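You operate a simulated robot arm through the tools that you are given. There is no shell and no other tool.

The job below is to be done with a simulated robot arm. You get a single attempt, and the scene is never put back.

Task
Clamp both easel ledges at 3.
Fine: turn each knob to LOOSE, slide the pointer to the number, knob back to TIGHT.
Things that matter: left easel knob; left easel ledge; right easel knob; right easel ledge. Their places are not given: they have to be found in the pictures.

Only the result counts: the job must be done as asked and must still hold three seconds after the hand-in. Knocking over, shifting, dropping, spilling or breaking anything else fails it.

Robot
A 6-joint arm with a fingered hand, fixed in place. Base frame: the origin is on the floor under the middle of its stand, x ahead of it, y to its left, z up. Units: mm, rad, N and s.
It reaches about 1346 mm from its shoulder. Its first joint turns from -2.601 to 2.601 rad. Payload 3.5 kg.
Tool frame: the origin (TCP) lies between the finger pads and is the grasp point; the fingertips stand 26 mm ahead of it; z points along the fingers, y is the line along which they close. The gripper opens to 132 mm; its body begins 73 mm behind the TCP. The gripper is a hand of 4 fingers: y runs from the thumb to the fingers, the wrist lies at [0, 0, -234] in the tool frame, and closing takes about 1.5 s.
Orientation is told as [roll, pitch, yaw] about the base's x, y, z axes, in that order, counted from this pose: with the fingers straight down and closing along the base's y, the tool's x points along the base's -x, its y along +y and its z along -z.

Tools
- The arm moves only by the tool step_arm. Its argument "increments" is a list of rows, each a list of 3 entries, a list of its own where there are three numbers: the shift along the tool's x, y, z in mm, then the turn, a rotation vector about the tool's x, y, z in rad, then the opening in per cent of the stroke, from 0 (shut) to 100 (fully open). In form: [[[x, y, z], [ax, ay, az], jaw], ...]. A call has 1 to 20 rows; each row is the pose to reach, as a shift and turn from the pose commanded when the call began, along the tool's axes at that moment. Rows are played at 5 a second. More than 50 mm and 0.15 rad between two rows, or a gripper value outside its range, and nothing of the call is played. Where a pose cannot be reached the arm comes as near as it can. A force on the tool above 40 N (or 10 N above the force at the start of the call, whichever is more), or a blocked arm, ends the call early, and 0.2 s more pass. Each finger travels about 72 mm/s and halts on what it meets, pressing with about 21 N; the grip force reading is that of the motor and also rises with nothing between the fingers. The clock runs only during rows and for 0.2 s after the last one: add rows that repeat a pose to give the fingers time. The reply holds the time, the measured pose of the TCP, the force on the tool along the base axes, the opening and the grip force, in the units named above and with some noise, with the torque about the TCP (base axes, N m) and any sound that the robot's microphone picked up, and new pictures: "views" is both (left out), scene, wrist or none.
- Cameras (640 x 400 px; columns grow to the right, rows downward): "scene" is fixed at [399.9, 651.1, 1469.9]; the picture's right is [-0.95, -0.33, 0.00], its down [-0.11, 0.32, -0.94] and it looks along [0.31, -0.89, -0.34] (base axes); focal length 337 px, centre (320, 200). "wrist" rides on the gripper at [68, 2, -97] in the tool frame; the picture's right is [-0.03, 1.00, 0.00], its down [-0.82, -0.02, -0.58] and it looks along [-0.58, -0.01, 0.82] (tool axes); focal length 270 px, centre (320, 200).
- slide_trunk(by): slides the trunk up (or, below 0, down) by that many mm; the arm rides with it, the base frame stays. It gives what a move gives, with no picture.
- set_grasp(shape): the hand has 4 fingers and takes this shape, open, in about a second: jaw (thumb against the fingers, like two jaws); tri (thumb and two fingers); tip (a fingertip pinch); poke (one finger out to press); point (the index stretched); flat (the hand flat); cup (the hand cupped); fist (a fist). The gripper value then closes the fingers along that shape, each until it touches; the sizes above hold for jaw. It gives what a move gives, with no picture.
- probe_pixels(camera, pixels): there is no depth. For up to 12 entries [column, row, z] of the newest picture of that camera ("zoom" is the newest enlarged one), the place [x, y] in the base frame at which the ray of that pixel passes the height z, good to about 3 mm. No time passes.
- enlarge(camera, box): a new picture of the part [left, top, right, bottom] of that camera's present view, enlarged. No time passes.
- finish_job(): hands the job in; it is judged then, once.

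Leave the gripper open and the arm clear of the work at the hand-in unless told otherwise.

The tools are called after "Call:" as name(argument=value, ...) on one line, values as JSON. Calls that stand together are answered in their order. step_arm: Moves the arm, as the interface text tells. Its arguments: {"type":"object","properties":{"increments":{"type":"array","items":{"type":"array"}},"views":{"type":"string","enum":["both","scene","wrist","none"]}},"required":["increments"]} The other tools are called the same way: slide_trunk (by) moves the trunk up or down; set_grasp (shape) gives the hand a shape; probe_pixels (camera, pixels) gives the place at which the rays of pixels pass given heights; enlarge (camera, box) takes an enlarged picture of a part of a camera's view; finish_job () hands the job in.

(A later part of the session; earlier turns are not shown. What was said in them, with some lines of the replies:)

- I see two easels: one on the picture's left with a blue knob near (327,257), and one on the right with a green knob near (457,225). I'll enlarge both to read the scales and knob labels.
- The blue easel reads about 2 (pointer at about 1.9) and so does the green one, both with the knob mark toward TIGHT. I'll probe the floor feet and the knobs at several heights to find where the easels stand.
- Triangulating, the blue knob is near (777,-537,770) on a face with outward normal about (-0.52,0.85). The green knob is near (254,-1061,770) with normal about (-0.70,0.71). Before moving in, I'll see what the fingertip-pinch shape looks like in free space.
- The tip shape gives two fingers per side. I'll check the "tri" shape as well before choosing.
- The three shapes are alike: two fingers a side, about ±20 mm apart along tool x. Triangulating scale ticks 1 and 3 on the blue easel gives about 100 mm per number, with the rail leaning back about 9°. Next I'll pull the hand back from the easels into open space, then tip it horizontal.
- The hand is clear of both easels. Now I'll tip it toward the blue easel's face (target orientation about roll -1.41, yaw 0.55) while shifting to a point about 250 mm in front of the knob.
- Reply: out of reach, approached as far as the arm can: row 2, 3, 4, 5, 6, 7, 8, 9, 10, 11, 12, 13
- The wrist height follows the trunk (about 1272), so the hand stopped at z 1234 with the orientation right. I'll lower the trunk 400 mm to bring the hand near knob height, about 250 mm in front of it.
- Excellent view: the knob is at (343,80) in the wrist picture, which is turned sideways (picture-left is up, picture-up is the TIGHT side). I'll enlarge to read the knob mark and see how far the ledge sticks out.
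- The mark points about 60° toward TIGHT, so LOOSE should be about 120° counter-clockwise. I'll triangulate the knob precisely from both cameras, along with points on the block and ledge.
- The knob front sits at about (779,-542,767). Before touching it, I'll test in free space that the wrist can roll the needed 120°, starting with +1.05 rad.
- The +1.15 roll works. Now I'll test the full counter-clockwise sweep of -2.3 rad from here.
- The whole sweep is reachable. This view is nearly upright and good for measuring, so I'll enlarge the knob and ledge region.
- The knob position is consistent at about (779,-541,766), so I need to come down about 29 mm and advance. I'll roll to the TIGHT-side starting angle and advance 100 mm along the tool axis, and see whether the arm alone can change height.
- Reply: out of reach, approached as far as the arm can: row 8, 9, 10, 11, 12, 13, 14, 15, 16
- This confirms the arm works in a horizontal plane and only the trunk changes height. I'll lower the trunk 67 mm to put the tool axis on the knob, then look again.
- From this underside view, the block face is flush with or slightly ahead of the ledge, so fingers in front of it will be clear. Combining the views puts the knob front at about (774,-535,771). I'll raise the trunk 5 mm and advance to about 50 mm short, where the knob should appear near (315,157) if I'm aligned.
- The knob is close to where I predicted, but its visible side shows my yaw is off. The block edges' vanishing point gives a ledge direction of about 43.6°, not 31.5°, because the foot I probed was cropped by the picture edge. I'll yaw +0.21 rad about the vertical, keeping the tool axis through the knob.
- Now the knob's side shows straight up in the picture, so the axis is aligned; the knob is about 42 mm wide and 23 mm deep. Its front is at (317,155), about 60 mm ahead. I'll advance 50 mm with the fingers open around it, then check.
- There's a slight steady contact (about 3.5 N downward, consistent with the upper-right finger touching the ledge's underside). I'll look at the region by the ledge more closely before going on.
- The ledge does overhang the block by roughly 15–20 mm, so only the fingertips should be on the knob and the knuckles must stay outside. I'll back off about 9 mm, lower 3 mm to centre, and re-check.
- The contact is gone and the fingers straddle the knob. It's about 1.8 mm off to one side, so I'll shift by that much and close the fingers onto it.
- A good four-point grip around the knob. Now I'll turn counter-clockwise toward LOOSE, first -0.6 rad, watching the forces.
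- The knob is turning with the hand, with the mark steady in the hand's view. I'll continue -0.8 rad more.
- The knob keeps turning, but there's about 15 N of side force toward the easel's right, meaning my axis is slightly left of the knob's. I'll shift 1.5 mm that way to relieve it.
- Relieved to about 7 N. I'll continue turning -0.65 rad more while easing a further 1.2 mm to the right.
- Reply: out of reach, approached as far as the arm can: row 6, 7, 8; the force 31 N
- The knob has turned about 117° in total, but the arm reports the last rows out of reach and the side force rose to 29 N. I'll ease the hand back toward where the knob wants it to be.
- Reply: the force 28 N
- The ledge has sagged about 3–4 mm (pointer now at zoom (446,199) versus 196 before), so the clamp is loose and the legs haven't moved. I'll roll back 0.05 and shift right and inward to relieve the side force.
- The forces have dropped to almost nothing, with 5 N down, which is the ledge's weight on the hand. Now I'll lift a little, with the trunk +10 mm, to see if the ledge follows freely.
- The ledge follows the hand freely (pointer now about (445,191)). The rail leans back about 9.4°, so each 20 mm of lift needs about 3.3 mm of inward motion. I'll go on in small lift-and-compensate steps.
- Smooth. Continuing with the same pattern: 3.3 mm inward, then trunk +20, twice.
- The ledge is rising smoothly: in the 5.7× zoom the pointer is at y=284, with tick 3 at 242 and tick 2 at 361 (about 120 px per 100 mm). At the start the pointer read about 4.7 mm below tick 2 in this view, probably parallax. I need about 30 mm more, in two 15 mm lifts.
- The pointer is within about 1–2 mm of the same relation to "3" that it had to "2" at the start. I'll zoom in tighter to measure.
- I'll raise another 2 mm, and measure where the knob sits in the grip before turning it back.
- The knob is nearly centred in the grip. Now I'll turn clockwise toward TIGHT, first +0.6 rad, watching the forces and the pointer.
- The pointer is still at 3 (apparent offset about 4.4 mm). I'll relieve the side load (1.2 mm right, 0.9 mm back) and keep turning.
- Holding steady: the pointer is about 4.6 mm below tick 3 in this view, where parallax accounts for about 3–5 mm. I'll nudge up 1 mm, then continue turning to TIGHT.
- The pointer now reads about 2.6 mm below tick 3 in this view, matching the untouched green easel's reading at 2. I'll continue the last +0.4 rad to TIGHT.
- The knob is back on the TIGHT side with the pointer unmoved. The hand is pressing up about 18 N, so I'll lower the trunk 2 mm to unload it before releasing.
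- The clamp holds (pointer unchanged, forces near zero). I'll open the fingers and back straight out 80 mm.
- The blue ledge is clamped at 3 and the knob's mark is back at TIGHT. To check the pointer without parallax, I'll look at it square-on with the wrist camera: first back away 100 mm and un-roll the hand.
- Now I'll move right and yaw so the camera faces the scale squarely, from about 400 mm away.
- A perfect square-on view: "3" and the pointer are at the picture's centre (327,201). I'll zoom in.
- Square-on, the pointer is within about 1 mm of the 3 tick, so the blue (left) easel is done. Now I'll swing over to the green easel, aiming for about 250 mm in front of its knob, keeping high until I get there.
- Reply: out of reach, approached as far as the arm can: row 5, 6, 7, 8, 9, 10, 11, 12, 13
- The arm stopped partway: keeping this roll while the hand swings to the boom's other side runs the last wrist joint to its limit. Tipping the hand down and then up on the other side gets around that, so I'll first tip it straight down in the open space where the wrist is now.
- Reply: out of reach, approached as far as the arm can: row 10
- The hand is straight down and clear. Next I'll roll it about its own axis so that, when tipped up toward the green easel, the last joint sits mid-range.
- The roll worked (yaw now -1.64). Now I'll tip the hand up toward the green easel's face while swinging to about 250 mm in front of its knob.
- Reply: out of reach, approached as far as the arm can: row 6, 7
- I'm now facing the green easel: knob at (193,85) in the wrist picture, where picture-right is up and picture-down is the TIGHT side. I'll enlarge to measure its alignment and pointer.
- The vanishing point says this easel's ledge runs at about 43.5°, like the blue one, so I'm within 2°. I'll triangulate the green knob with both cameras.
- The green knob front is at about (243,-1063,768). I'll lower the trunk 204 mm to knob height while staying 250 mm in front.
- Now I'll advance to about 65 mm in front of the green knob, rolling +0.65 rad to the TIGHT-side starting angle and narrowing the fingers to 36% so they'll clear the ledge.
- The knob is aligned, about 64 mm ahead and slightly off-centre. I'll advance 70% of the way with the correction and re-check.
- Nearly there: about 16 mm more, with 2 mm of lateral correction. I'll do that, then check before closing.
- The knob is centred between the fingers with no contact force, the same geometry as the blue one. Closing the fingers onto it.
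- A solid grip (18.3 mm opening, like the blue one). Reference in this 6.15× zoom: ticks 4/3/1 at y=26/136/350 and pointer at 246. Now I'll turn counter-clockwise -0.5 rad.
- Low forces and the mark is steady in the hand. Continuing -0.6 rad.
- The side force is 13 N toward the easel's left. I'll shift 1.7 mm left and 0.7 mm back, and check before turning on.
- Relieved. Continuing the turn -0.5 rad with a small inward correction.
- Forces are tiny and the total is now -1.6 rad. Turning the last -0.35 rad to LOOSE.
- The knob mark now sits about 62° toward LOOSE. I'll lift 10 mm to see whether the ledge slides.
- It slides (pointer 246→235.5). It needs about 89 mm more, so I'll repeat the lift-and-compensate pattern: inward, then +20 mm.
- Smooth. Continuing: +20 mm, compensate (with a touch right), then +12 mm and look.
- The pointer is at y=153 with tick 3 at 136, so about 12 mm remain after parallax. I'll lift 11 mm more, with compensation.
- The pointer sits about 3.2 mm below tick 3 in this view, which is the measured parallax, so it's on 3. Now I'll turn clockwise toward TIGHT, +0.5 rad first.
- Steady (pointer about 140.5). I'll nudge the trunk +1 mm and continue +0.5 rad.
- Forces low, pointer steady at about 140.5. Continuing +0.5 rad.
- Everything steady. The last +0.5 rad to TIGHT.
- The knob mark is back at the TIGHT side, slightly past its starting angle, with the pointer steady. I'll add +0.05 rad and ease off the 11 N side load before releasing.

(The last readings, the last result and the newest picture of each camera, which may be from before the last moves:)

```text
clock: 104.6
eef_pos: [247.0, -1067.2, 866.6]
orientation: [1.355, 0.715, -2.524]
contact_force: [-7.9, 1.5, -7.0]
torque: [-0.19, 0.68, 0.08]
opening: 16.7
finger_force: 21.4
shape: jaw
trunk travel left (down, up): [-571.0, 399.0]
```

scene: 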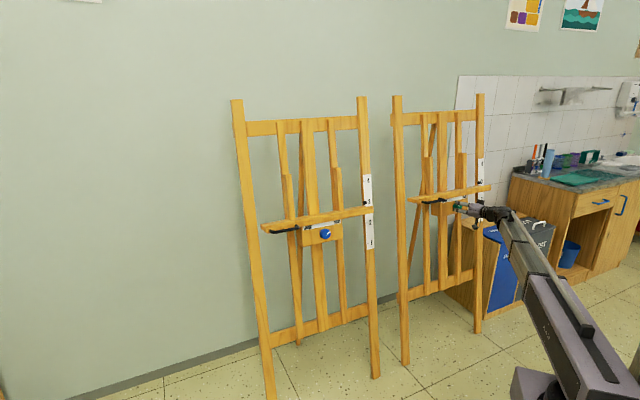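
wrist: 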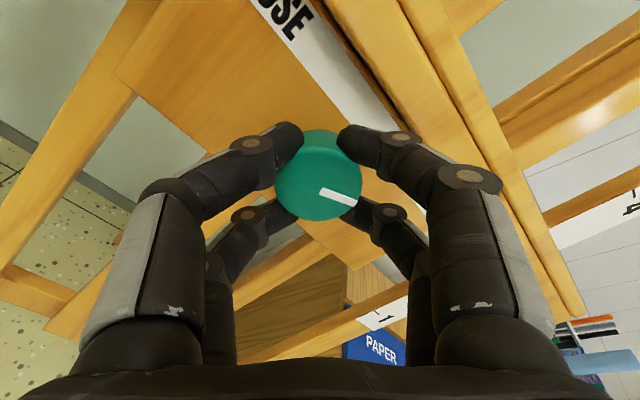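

The torque about the knob axis has risen to 0.6 N·m against the turn, so it's firmly at its TIGHT end. I'll open the fingers and back straight out.

Call:
step_arm(increments=[[[0, 0, 0], [0, 0, -0.02], 15], [[0, 0, 0], [0, 0, -0.02], 25], [[0, 0, 0], [0, 0, -0.02], 34], [[0, 0, 0], [0, 0, -0.02], 36], [[-1.1, -1.2, -9.9], [0, 0, -0.02], 36], [[-2.1, -2.4, -19.7], [0, 0, -0.02], 36], [[-4.3, -4.8, -39.5], [0, 0, -0.02], 36], [[-6.4, -7.1, -59.2], [0, 0, -0.02], 40], [[-8.5, -9.5, -79], [0, 0, -0.02], 40], [[-10.7, -11.9, -98.7], [0, 0, -0.02], 40]], views="both")

Call:
enlarge(camera="scene", box=[435, 160, 505, 225])

Call:
enlarge(camera="wrist", box=[200, 20, 440, 170])

Call:
enlarge(camera="scene", box=[300, 215, 350, 250])

```text
clock: 106.8
eef_pos: [177.8, -994.2, 868.7]
orientation: [1.361, 0.695, -2.518]
contact_force: [0.4, -0.1, 0.8]
torque: [-0.01, 0.0, 0.01]
opening: 52.0
finger_force: 0.1
shape: jaw
trunk travel left (down, up): [-571.0, 399.0]
```

scene: 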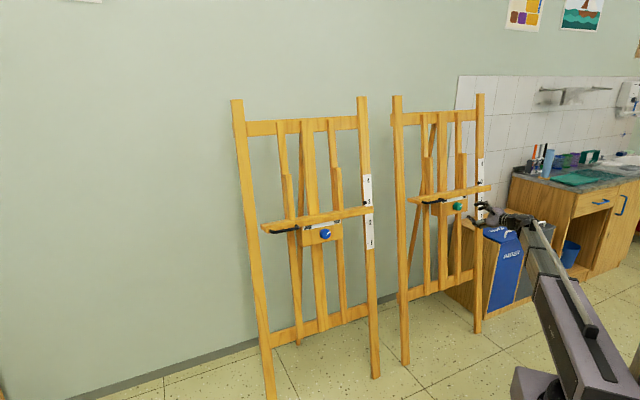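
wrist: 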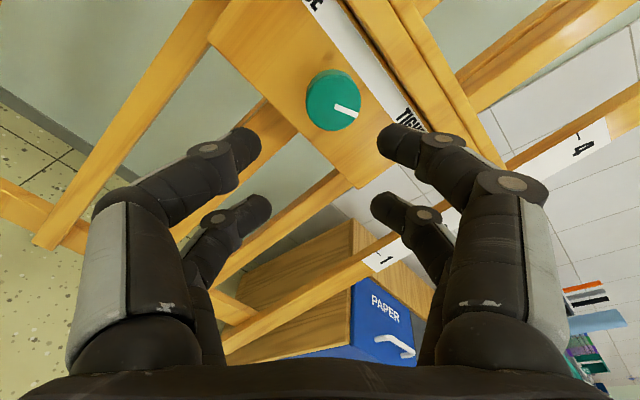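

```text
6.15 times, centred on (470, 192) of scene
```

zoom: 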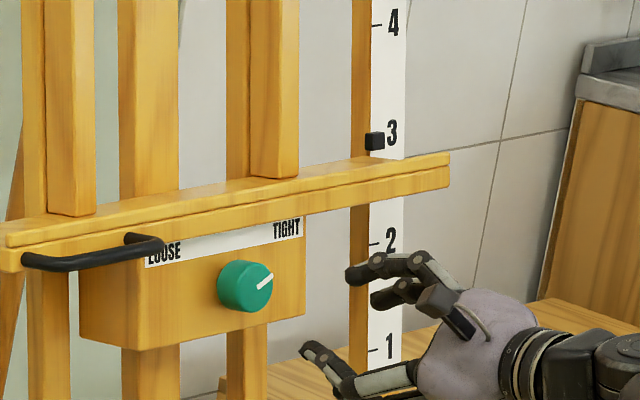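

```text
2.67 times, centred on (320, 95) of wrist
```

zoom: 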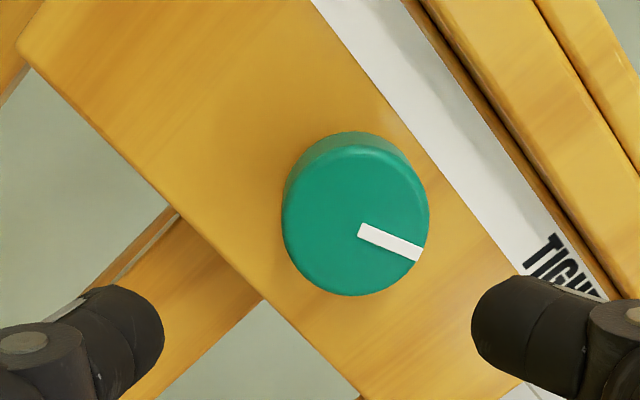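

```text
11.43 times, centred on (325, 232) of scene
```

zoom: 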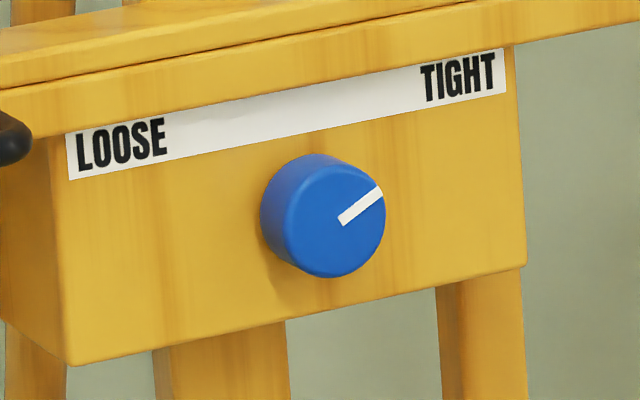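

Both knobs point at TIGHT in the scene view, and the green pointer is by 3. For a parallax-free check like I did on the blue one, I'll back off a bit more, un-roll the hand, and raise the camera level with the green scale.

Call:
step_arm(increments=[[[-1.1, -1.2, -9.9], [0, 0, -0.12], 40], [[-2.1, -2.4, -19.7], [0, 0, -0.24], 40], [[-3.2, -3.6, -29.6], [0, 0, -0.36], 40], [[-4.3, -4.8, -39.5], [0, 0, -0.48], 50], [[-4.3, -4.8, -39.5], [0, 0, -0.6], 50], [[-4.3, -4.8, -39.5], [0, 0, -0.71], 50], [[-4.3, -4.8, -39.5], [0, 0, -0.71], 50]], views="none")

Call:
slide_trunk(by=92)

Call:
step_arm(increments=[[[0, 0, 0], [0, 0, 0], 50]], views="both")

```text
clock: 108.4
eef_pos: [149.1, -965.4, 869.3]
orientation: [1.409, -0.003, -2.382]
contact_force: [1.0, -0.4, 0.2]
torque: [0.01, -0.03, -0.02]
opening: 65.3
finger_force: 0.1
shape: jaw
trunk travel left (down, up): [-571.0, 399.0]
```

```text
clock: 109.7
eef_pos: [149.5, -966.2, 960.7]
orientation: [1.409, -0.002, -2.381]
contact_force: [-0.5, -0.3, 0.2]
torque: [-0.02, -0.02, -0.04]
opening: 65.3
finger_force: 0.0
shape: jaw
trunk travel left (down, up): [-663.0, 307.0]
```

```text
clock: 110.1
eef_pos: [150.2, -966.2, 960.2]
orientation: [1.41, -0.003, -2.381]
contact_force: [-0.2, -0.5, 0.4]
torque: [-0.01, 0.0, 0.01]
opening: 65.3
finger_force: 0.0
shape: jaw
trunk travel left (down, up): [-663.0, 307.0]
```

scene: 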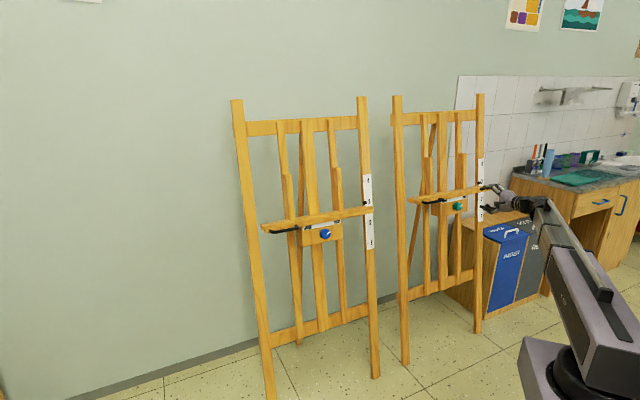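
wrist: 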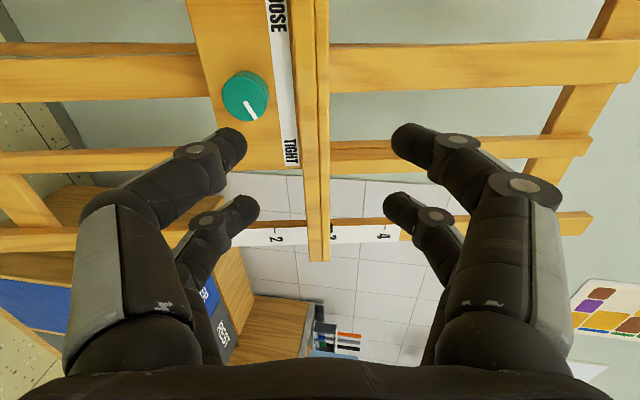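

The ledge hides the pointer from here because the camera is about 20 mm too low. I'll raise 25 mm.

Call:
slide_trunk(by=25)

Call:
step_arm(increments=[[[0, 0, 0], [0, 0, 0], 50]], views="wrist")

Call:
enlarge(camera="wrist", box=[250, 200, 400, 270])

Call:
enlarge(camera="wrist", box=[280, 210, 360, 260])

```text
clock: 110.8
eef_pos: [148.8, -965.8, 985.6]
orientation: [1.41, -0.002, -2.381]
contact_force: [0.7, 0.8, 0.4]
torque: [-0.01, 0.01, 0.03]
opening: 65.3
finger_force: 0.1
shape: jaw
trunk travel left (down, up): [-688.0, 282.0]
```

```text
clock: 111.2
eef_pos: [149.9, -965.8, 984.6]
orientation: [1.409, -0.001, -2.38]
contact_force: [0.7, 0.6, -0.7]
torque: [-0.01, 0.0, 0.01]
opening: 65.3
finger_force: 0.0
shape: jaw
trunk travel left (down, up): [-688.0, 282.0]
```

wrist: 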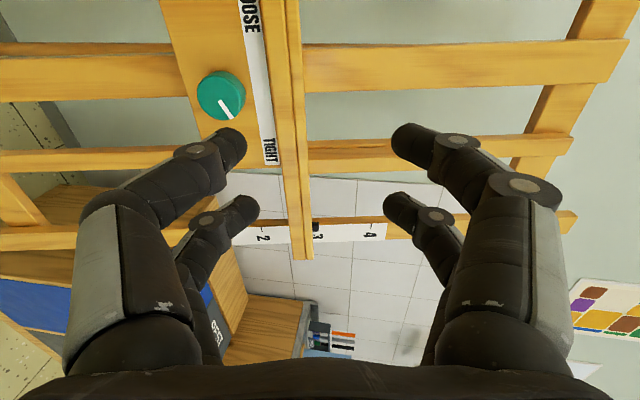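

```text
4.27 times, centred on (325, 235) of wrist
```

zoom: 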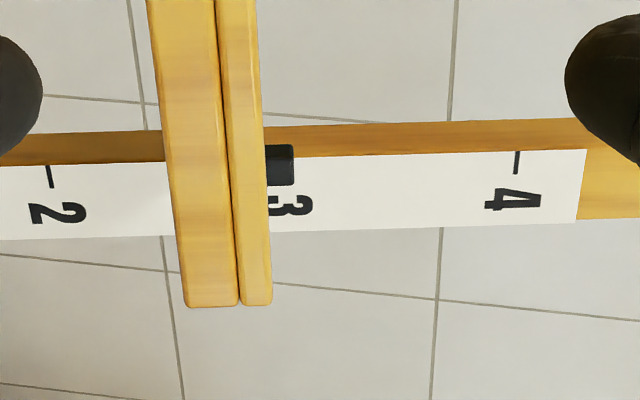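

```text
8.00 times, centred on (320, 235) of wrist
```

zoom: 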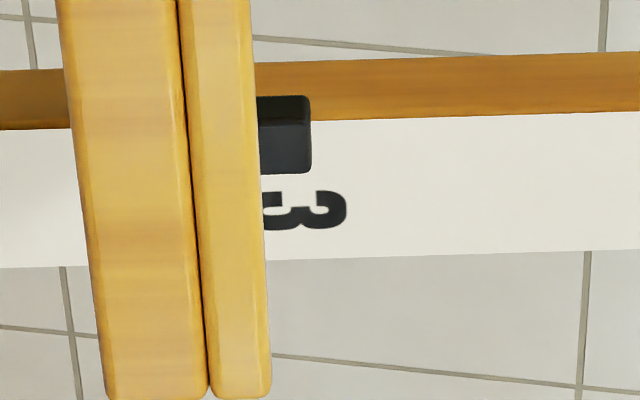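

Here the ledge still hides part of the pointer. I'll raise 20 mm more to see the whole pointer and tick; the small parallax is then easy to correct.

Call:
slide_trunk(by=20)

Call:
step_arm(increments=[[[0, 0, 0], [0, 0, 0], 50]], views="wrist")

Call:
enlarge(camera="wrist", box=[230, 200, 380, 270])

Call:
enlarge(camera="wrist", box=[265, 205, 345, 255])

```text
clock: 111.9
eef_pos: [149.6, -966.0, 1005.7]
orientation: [1.41, -0.001, -2.381]
contact_force: [-0.3, 1.2, 0.1]
torque: [0.0, 0.01, 0.01]
opening: 65.4
finger_force: 0.1
shape: jaw
trunk travel left (down, up): [-708.0, 262.0]
```

```text
clock: 112.3
eef_pos: [149.8, -966.0, 1005.5]
orientation: [1.409, -0.001, -2.38]
contact_force: [0.1, 0.1, 0.4]
torque: [0.0, 0.01, 0.01]
opening: 65.3
finger_force: 0.0
shape: jaw
trunk travel left (down, up): [-708.0, 262.0]
```

wrist: 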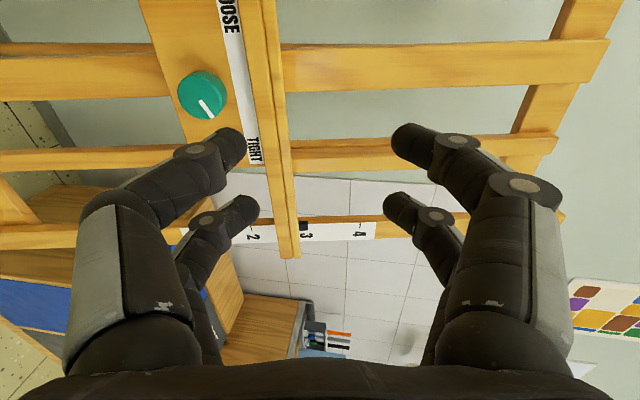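

```text
4.27 times, centred on (305, 235) of wrist
```

zoom: 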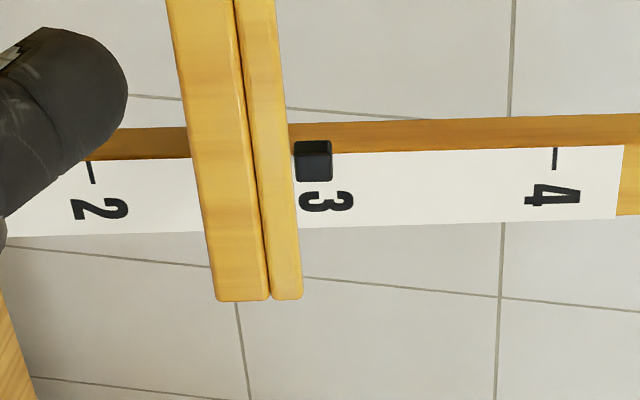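

```text
8.00 times, centred on (305, 230) of wrist
```

zoom: 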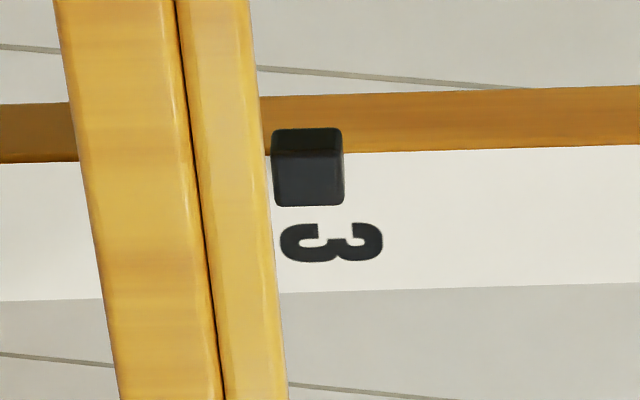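

The green pointer is about 2 mm from the 3 tick once parallax is removed, and the blue one is within 1 mm. Last, I'll check that neither easel has shifted by repeating my very first zooms.

Call:
enlarge(camera="scene", box=[250, 160, 400, 290])

Call:
enlarge(camera="scene", box=[390, 130, 510, 260])

```text
3.08 times, centred on (325, 225) of scene
```

zoom: 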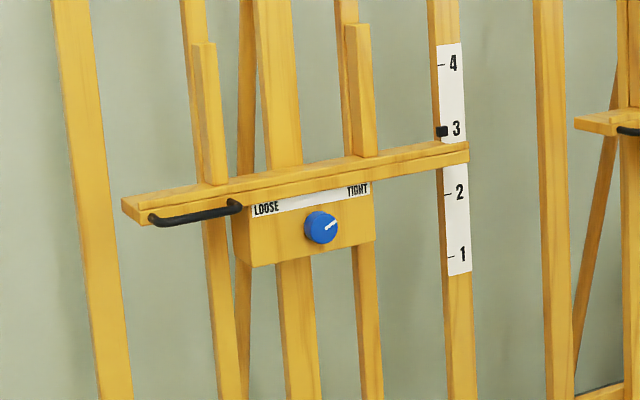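

```text
3.08 times, centred on (450, 195) of scene
```

zoom: 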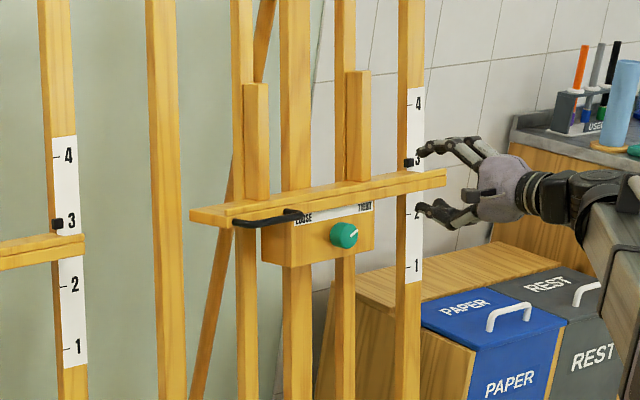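

The legs, scales and surroundings are all where they were. I'll take one more close look at both knob marks to compare their TIGHT angles.

Call:
enlarge(camera="scene", box=[305, 218, 345, 246])

Call:
enlarge(camera="scene", box=[438, 190, 478, 218])

Call:
enlarge(camera="wrist", box=[130, 0, 330, 140])

```text
14.29 times, centred on (325, 232) of scene
```

zoom: 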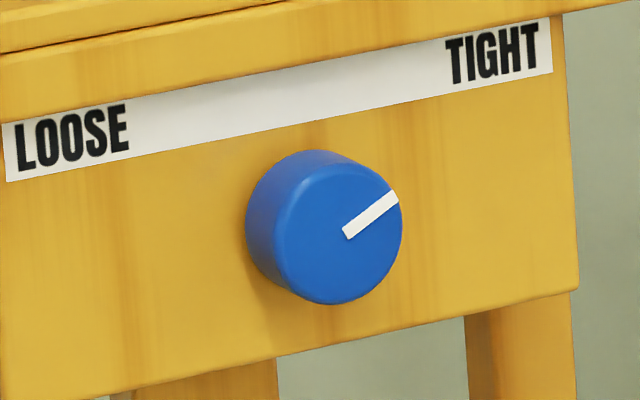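

```text
14.29 times, centred on (458, 204) of scene
```

zoom: 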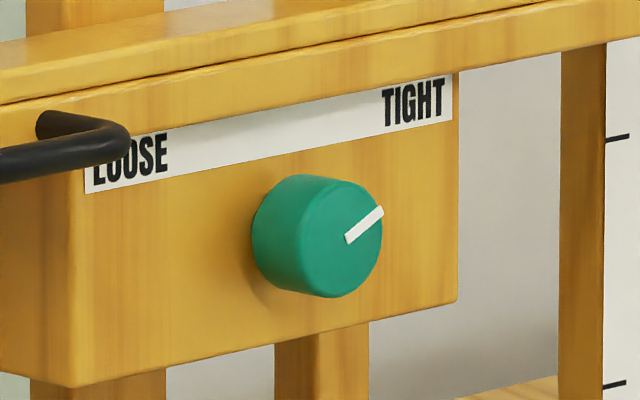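

```text
2.86 times, centred on (230, 70) of wrist
```

zoom: 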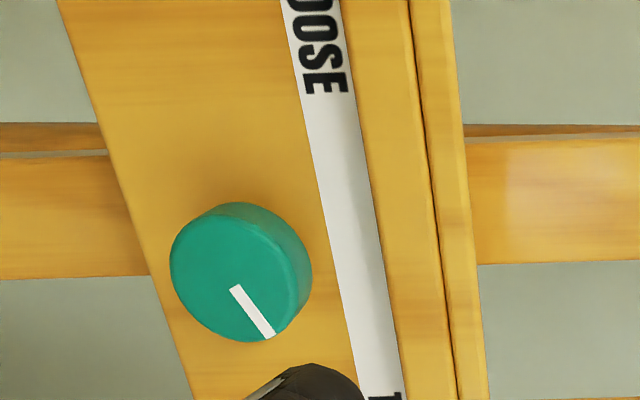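

Both marks point about 61–65° toward TIGHT, matching the starting angles, and both pointers sit at 3. I'll back the arm well clear and open the hand before handing in.

Call:
step_arm(increments=[[[0, -6, -37], [0, 0, 0], 60], [[0, -12, -74], [0, 0, 0], 80], [[0, -18, -111], [0, 0, 0], 100], [[0, -24, -148], [0, 0, 0], 100], [[0, -24, -148], [0, 0, 0], 100], [[0, -24, -148], [0, 0, 0], 100]], views="both")

Call:
enlarge(camera="scene", box=[340, 150, 510, 260])

```text
clock: 113.7
eef_pos: [48.9, -856.0, 1005.5]
orientation: [1.411, -0.002, -2.382]
contact_force: [-0.3, -0.1, 0.5]
torque: [0.03, 0.02, 0.04]
opening: 131.9
finger_force: 0.1
shape: jaw
trunk travel left (down, up): [-708.0, 262.0]
```

scene: 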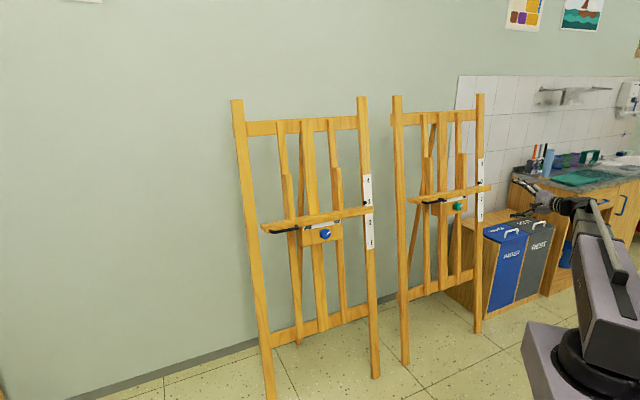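
wrist: 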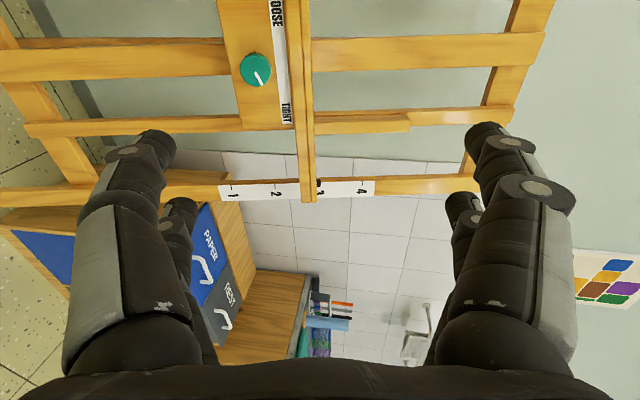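

```text
3.64 times, centred on (425, 205) of scene
```

zoom: 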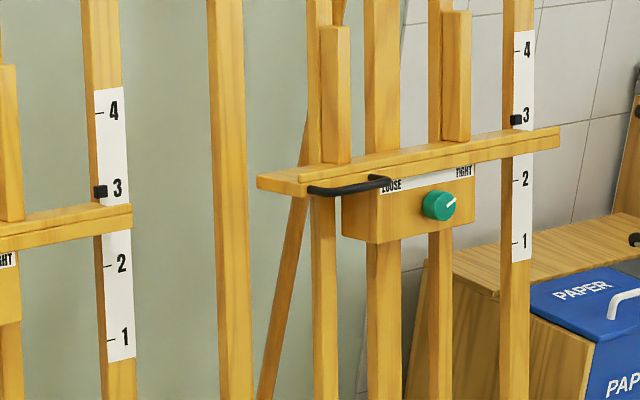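

Both ledges are holding at 3 with their knobs on TIGHT. The hand is open and clear of the easels, and nothing else has moved, so I'm handing the job in.

Call:
finish_job()

```text
The job is handed in.
```

Both easel ledges are clamped at 3 with their knobs turned back to TIGHT, and I have handed the job in.

| Easel | Pointer relative to the 3 mark | Knob |
|---|---|---|
| Left (blue knob) | about 1 mm above | at or just past its starting TIGHT angle |
| Right (green knob) | about 2 mm below | at its TIGHT end; it resisted further turning |

- **Clamps:** with the knob tight, the blue ledge stayed put under about 18 N of upward push. Both ledges stayed where they were after I let go of the knobs.
- **Surroundings:** comparing the camera views from the start and the end, neither easel nor anything around them had shifted.
- **Arm:** the hand was open and about 290 mm in front of the right easel's knob when I handed in.

I left the right ledge's 2 mm error alone, because correcting it would have meant loosening and re-clamping it.
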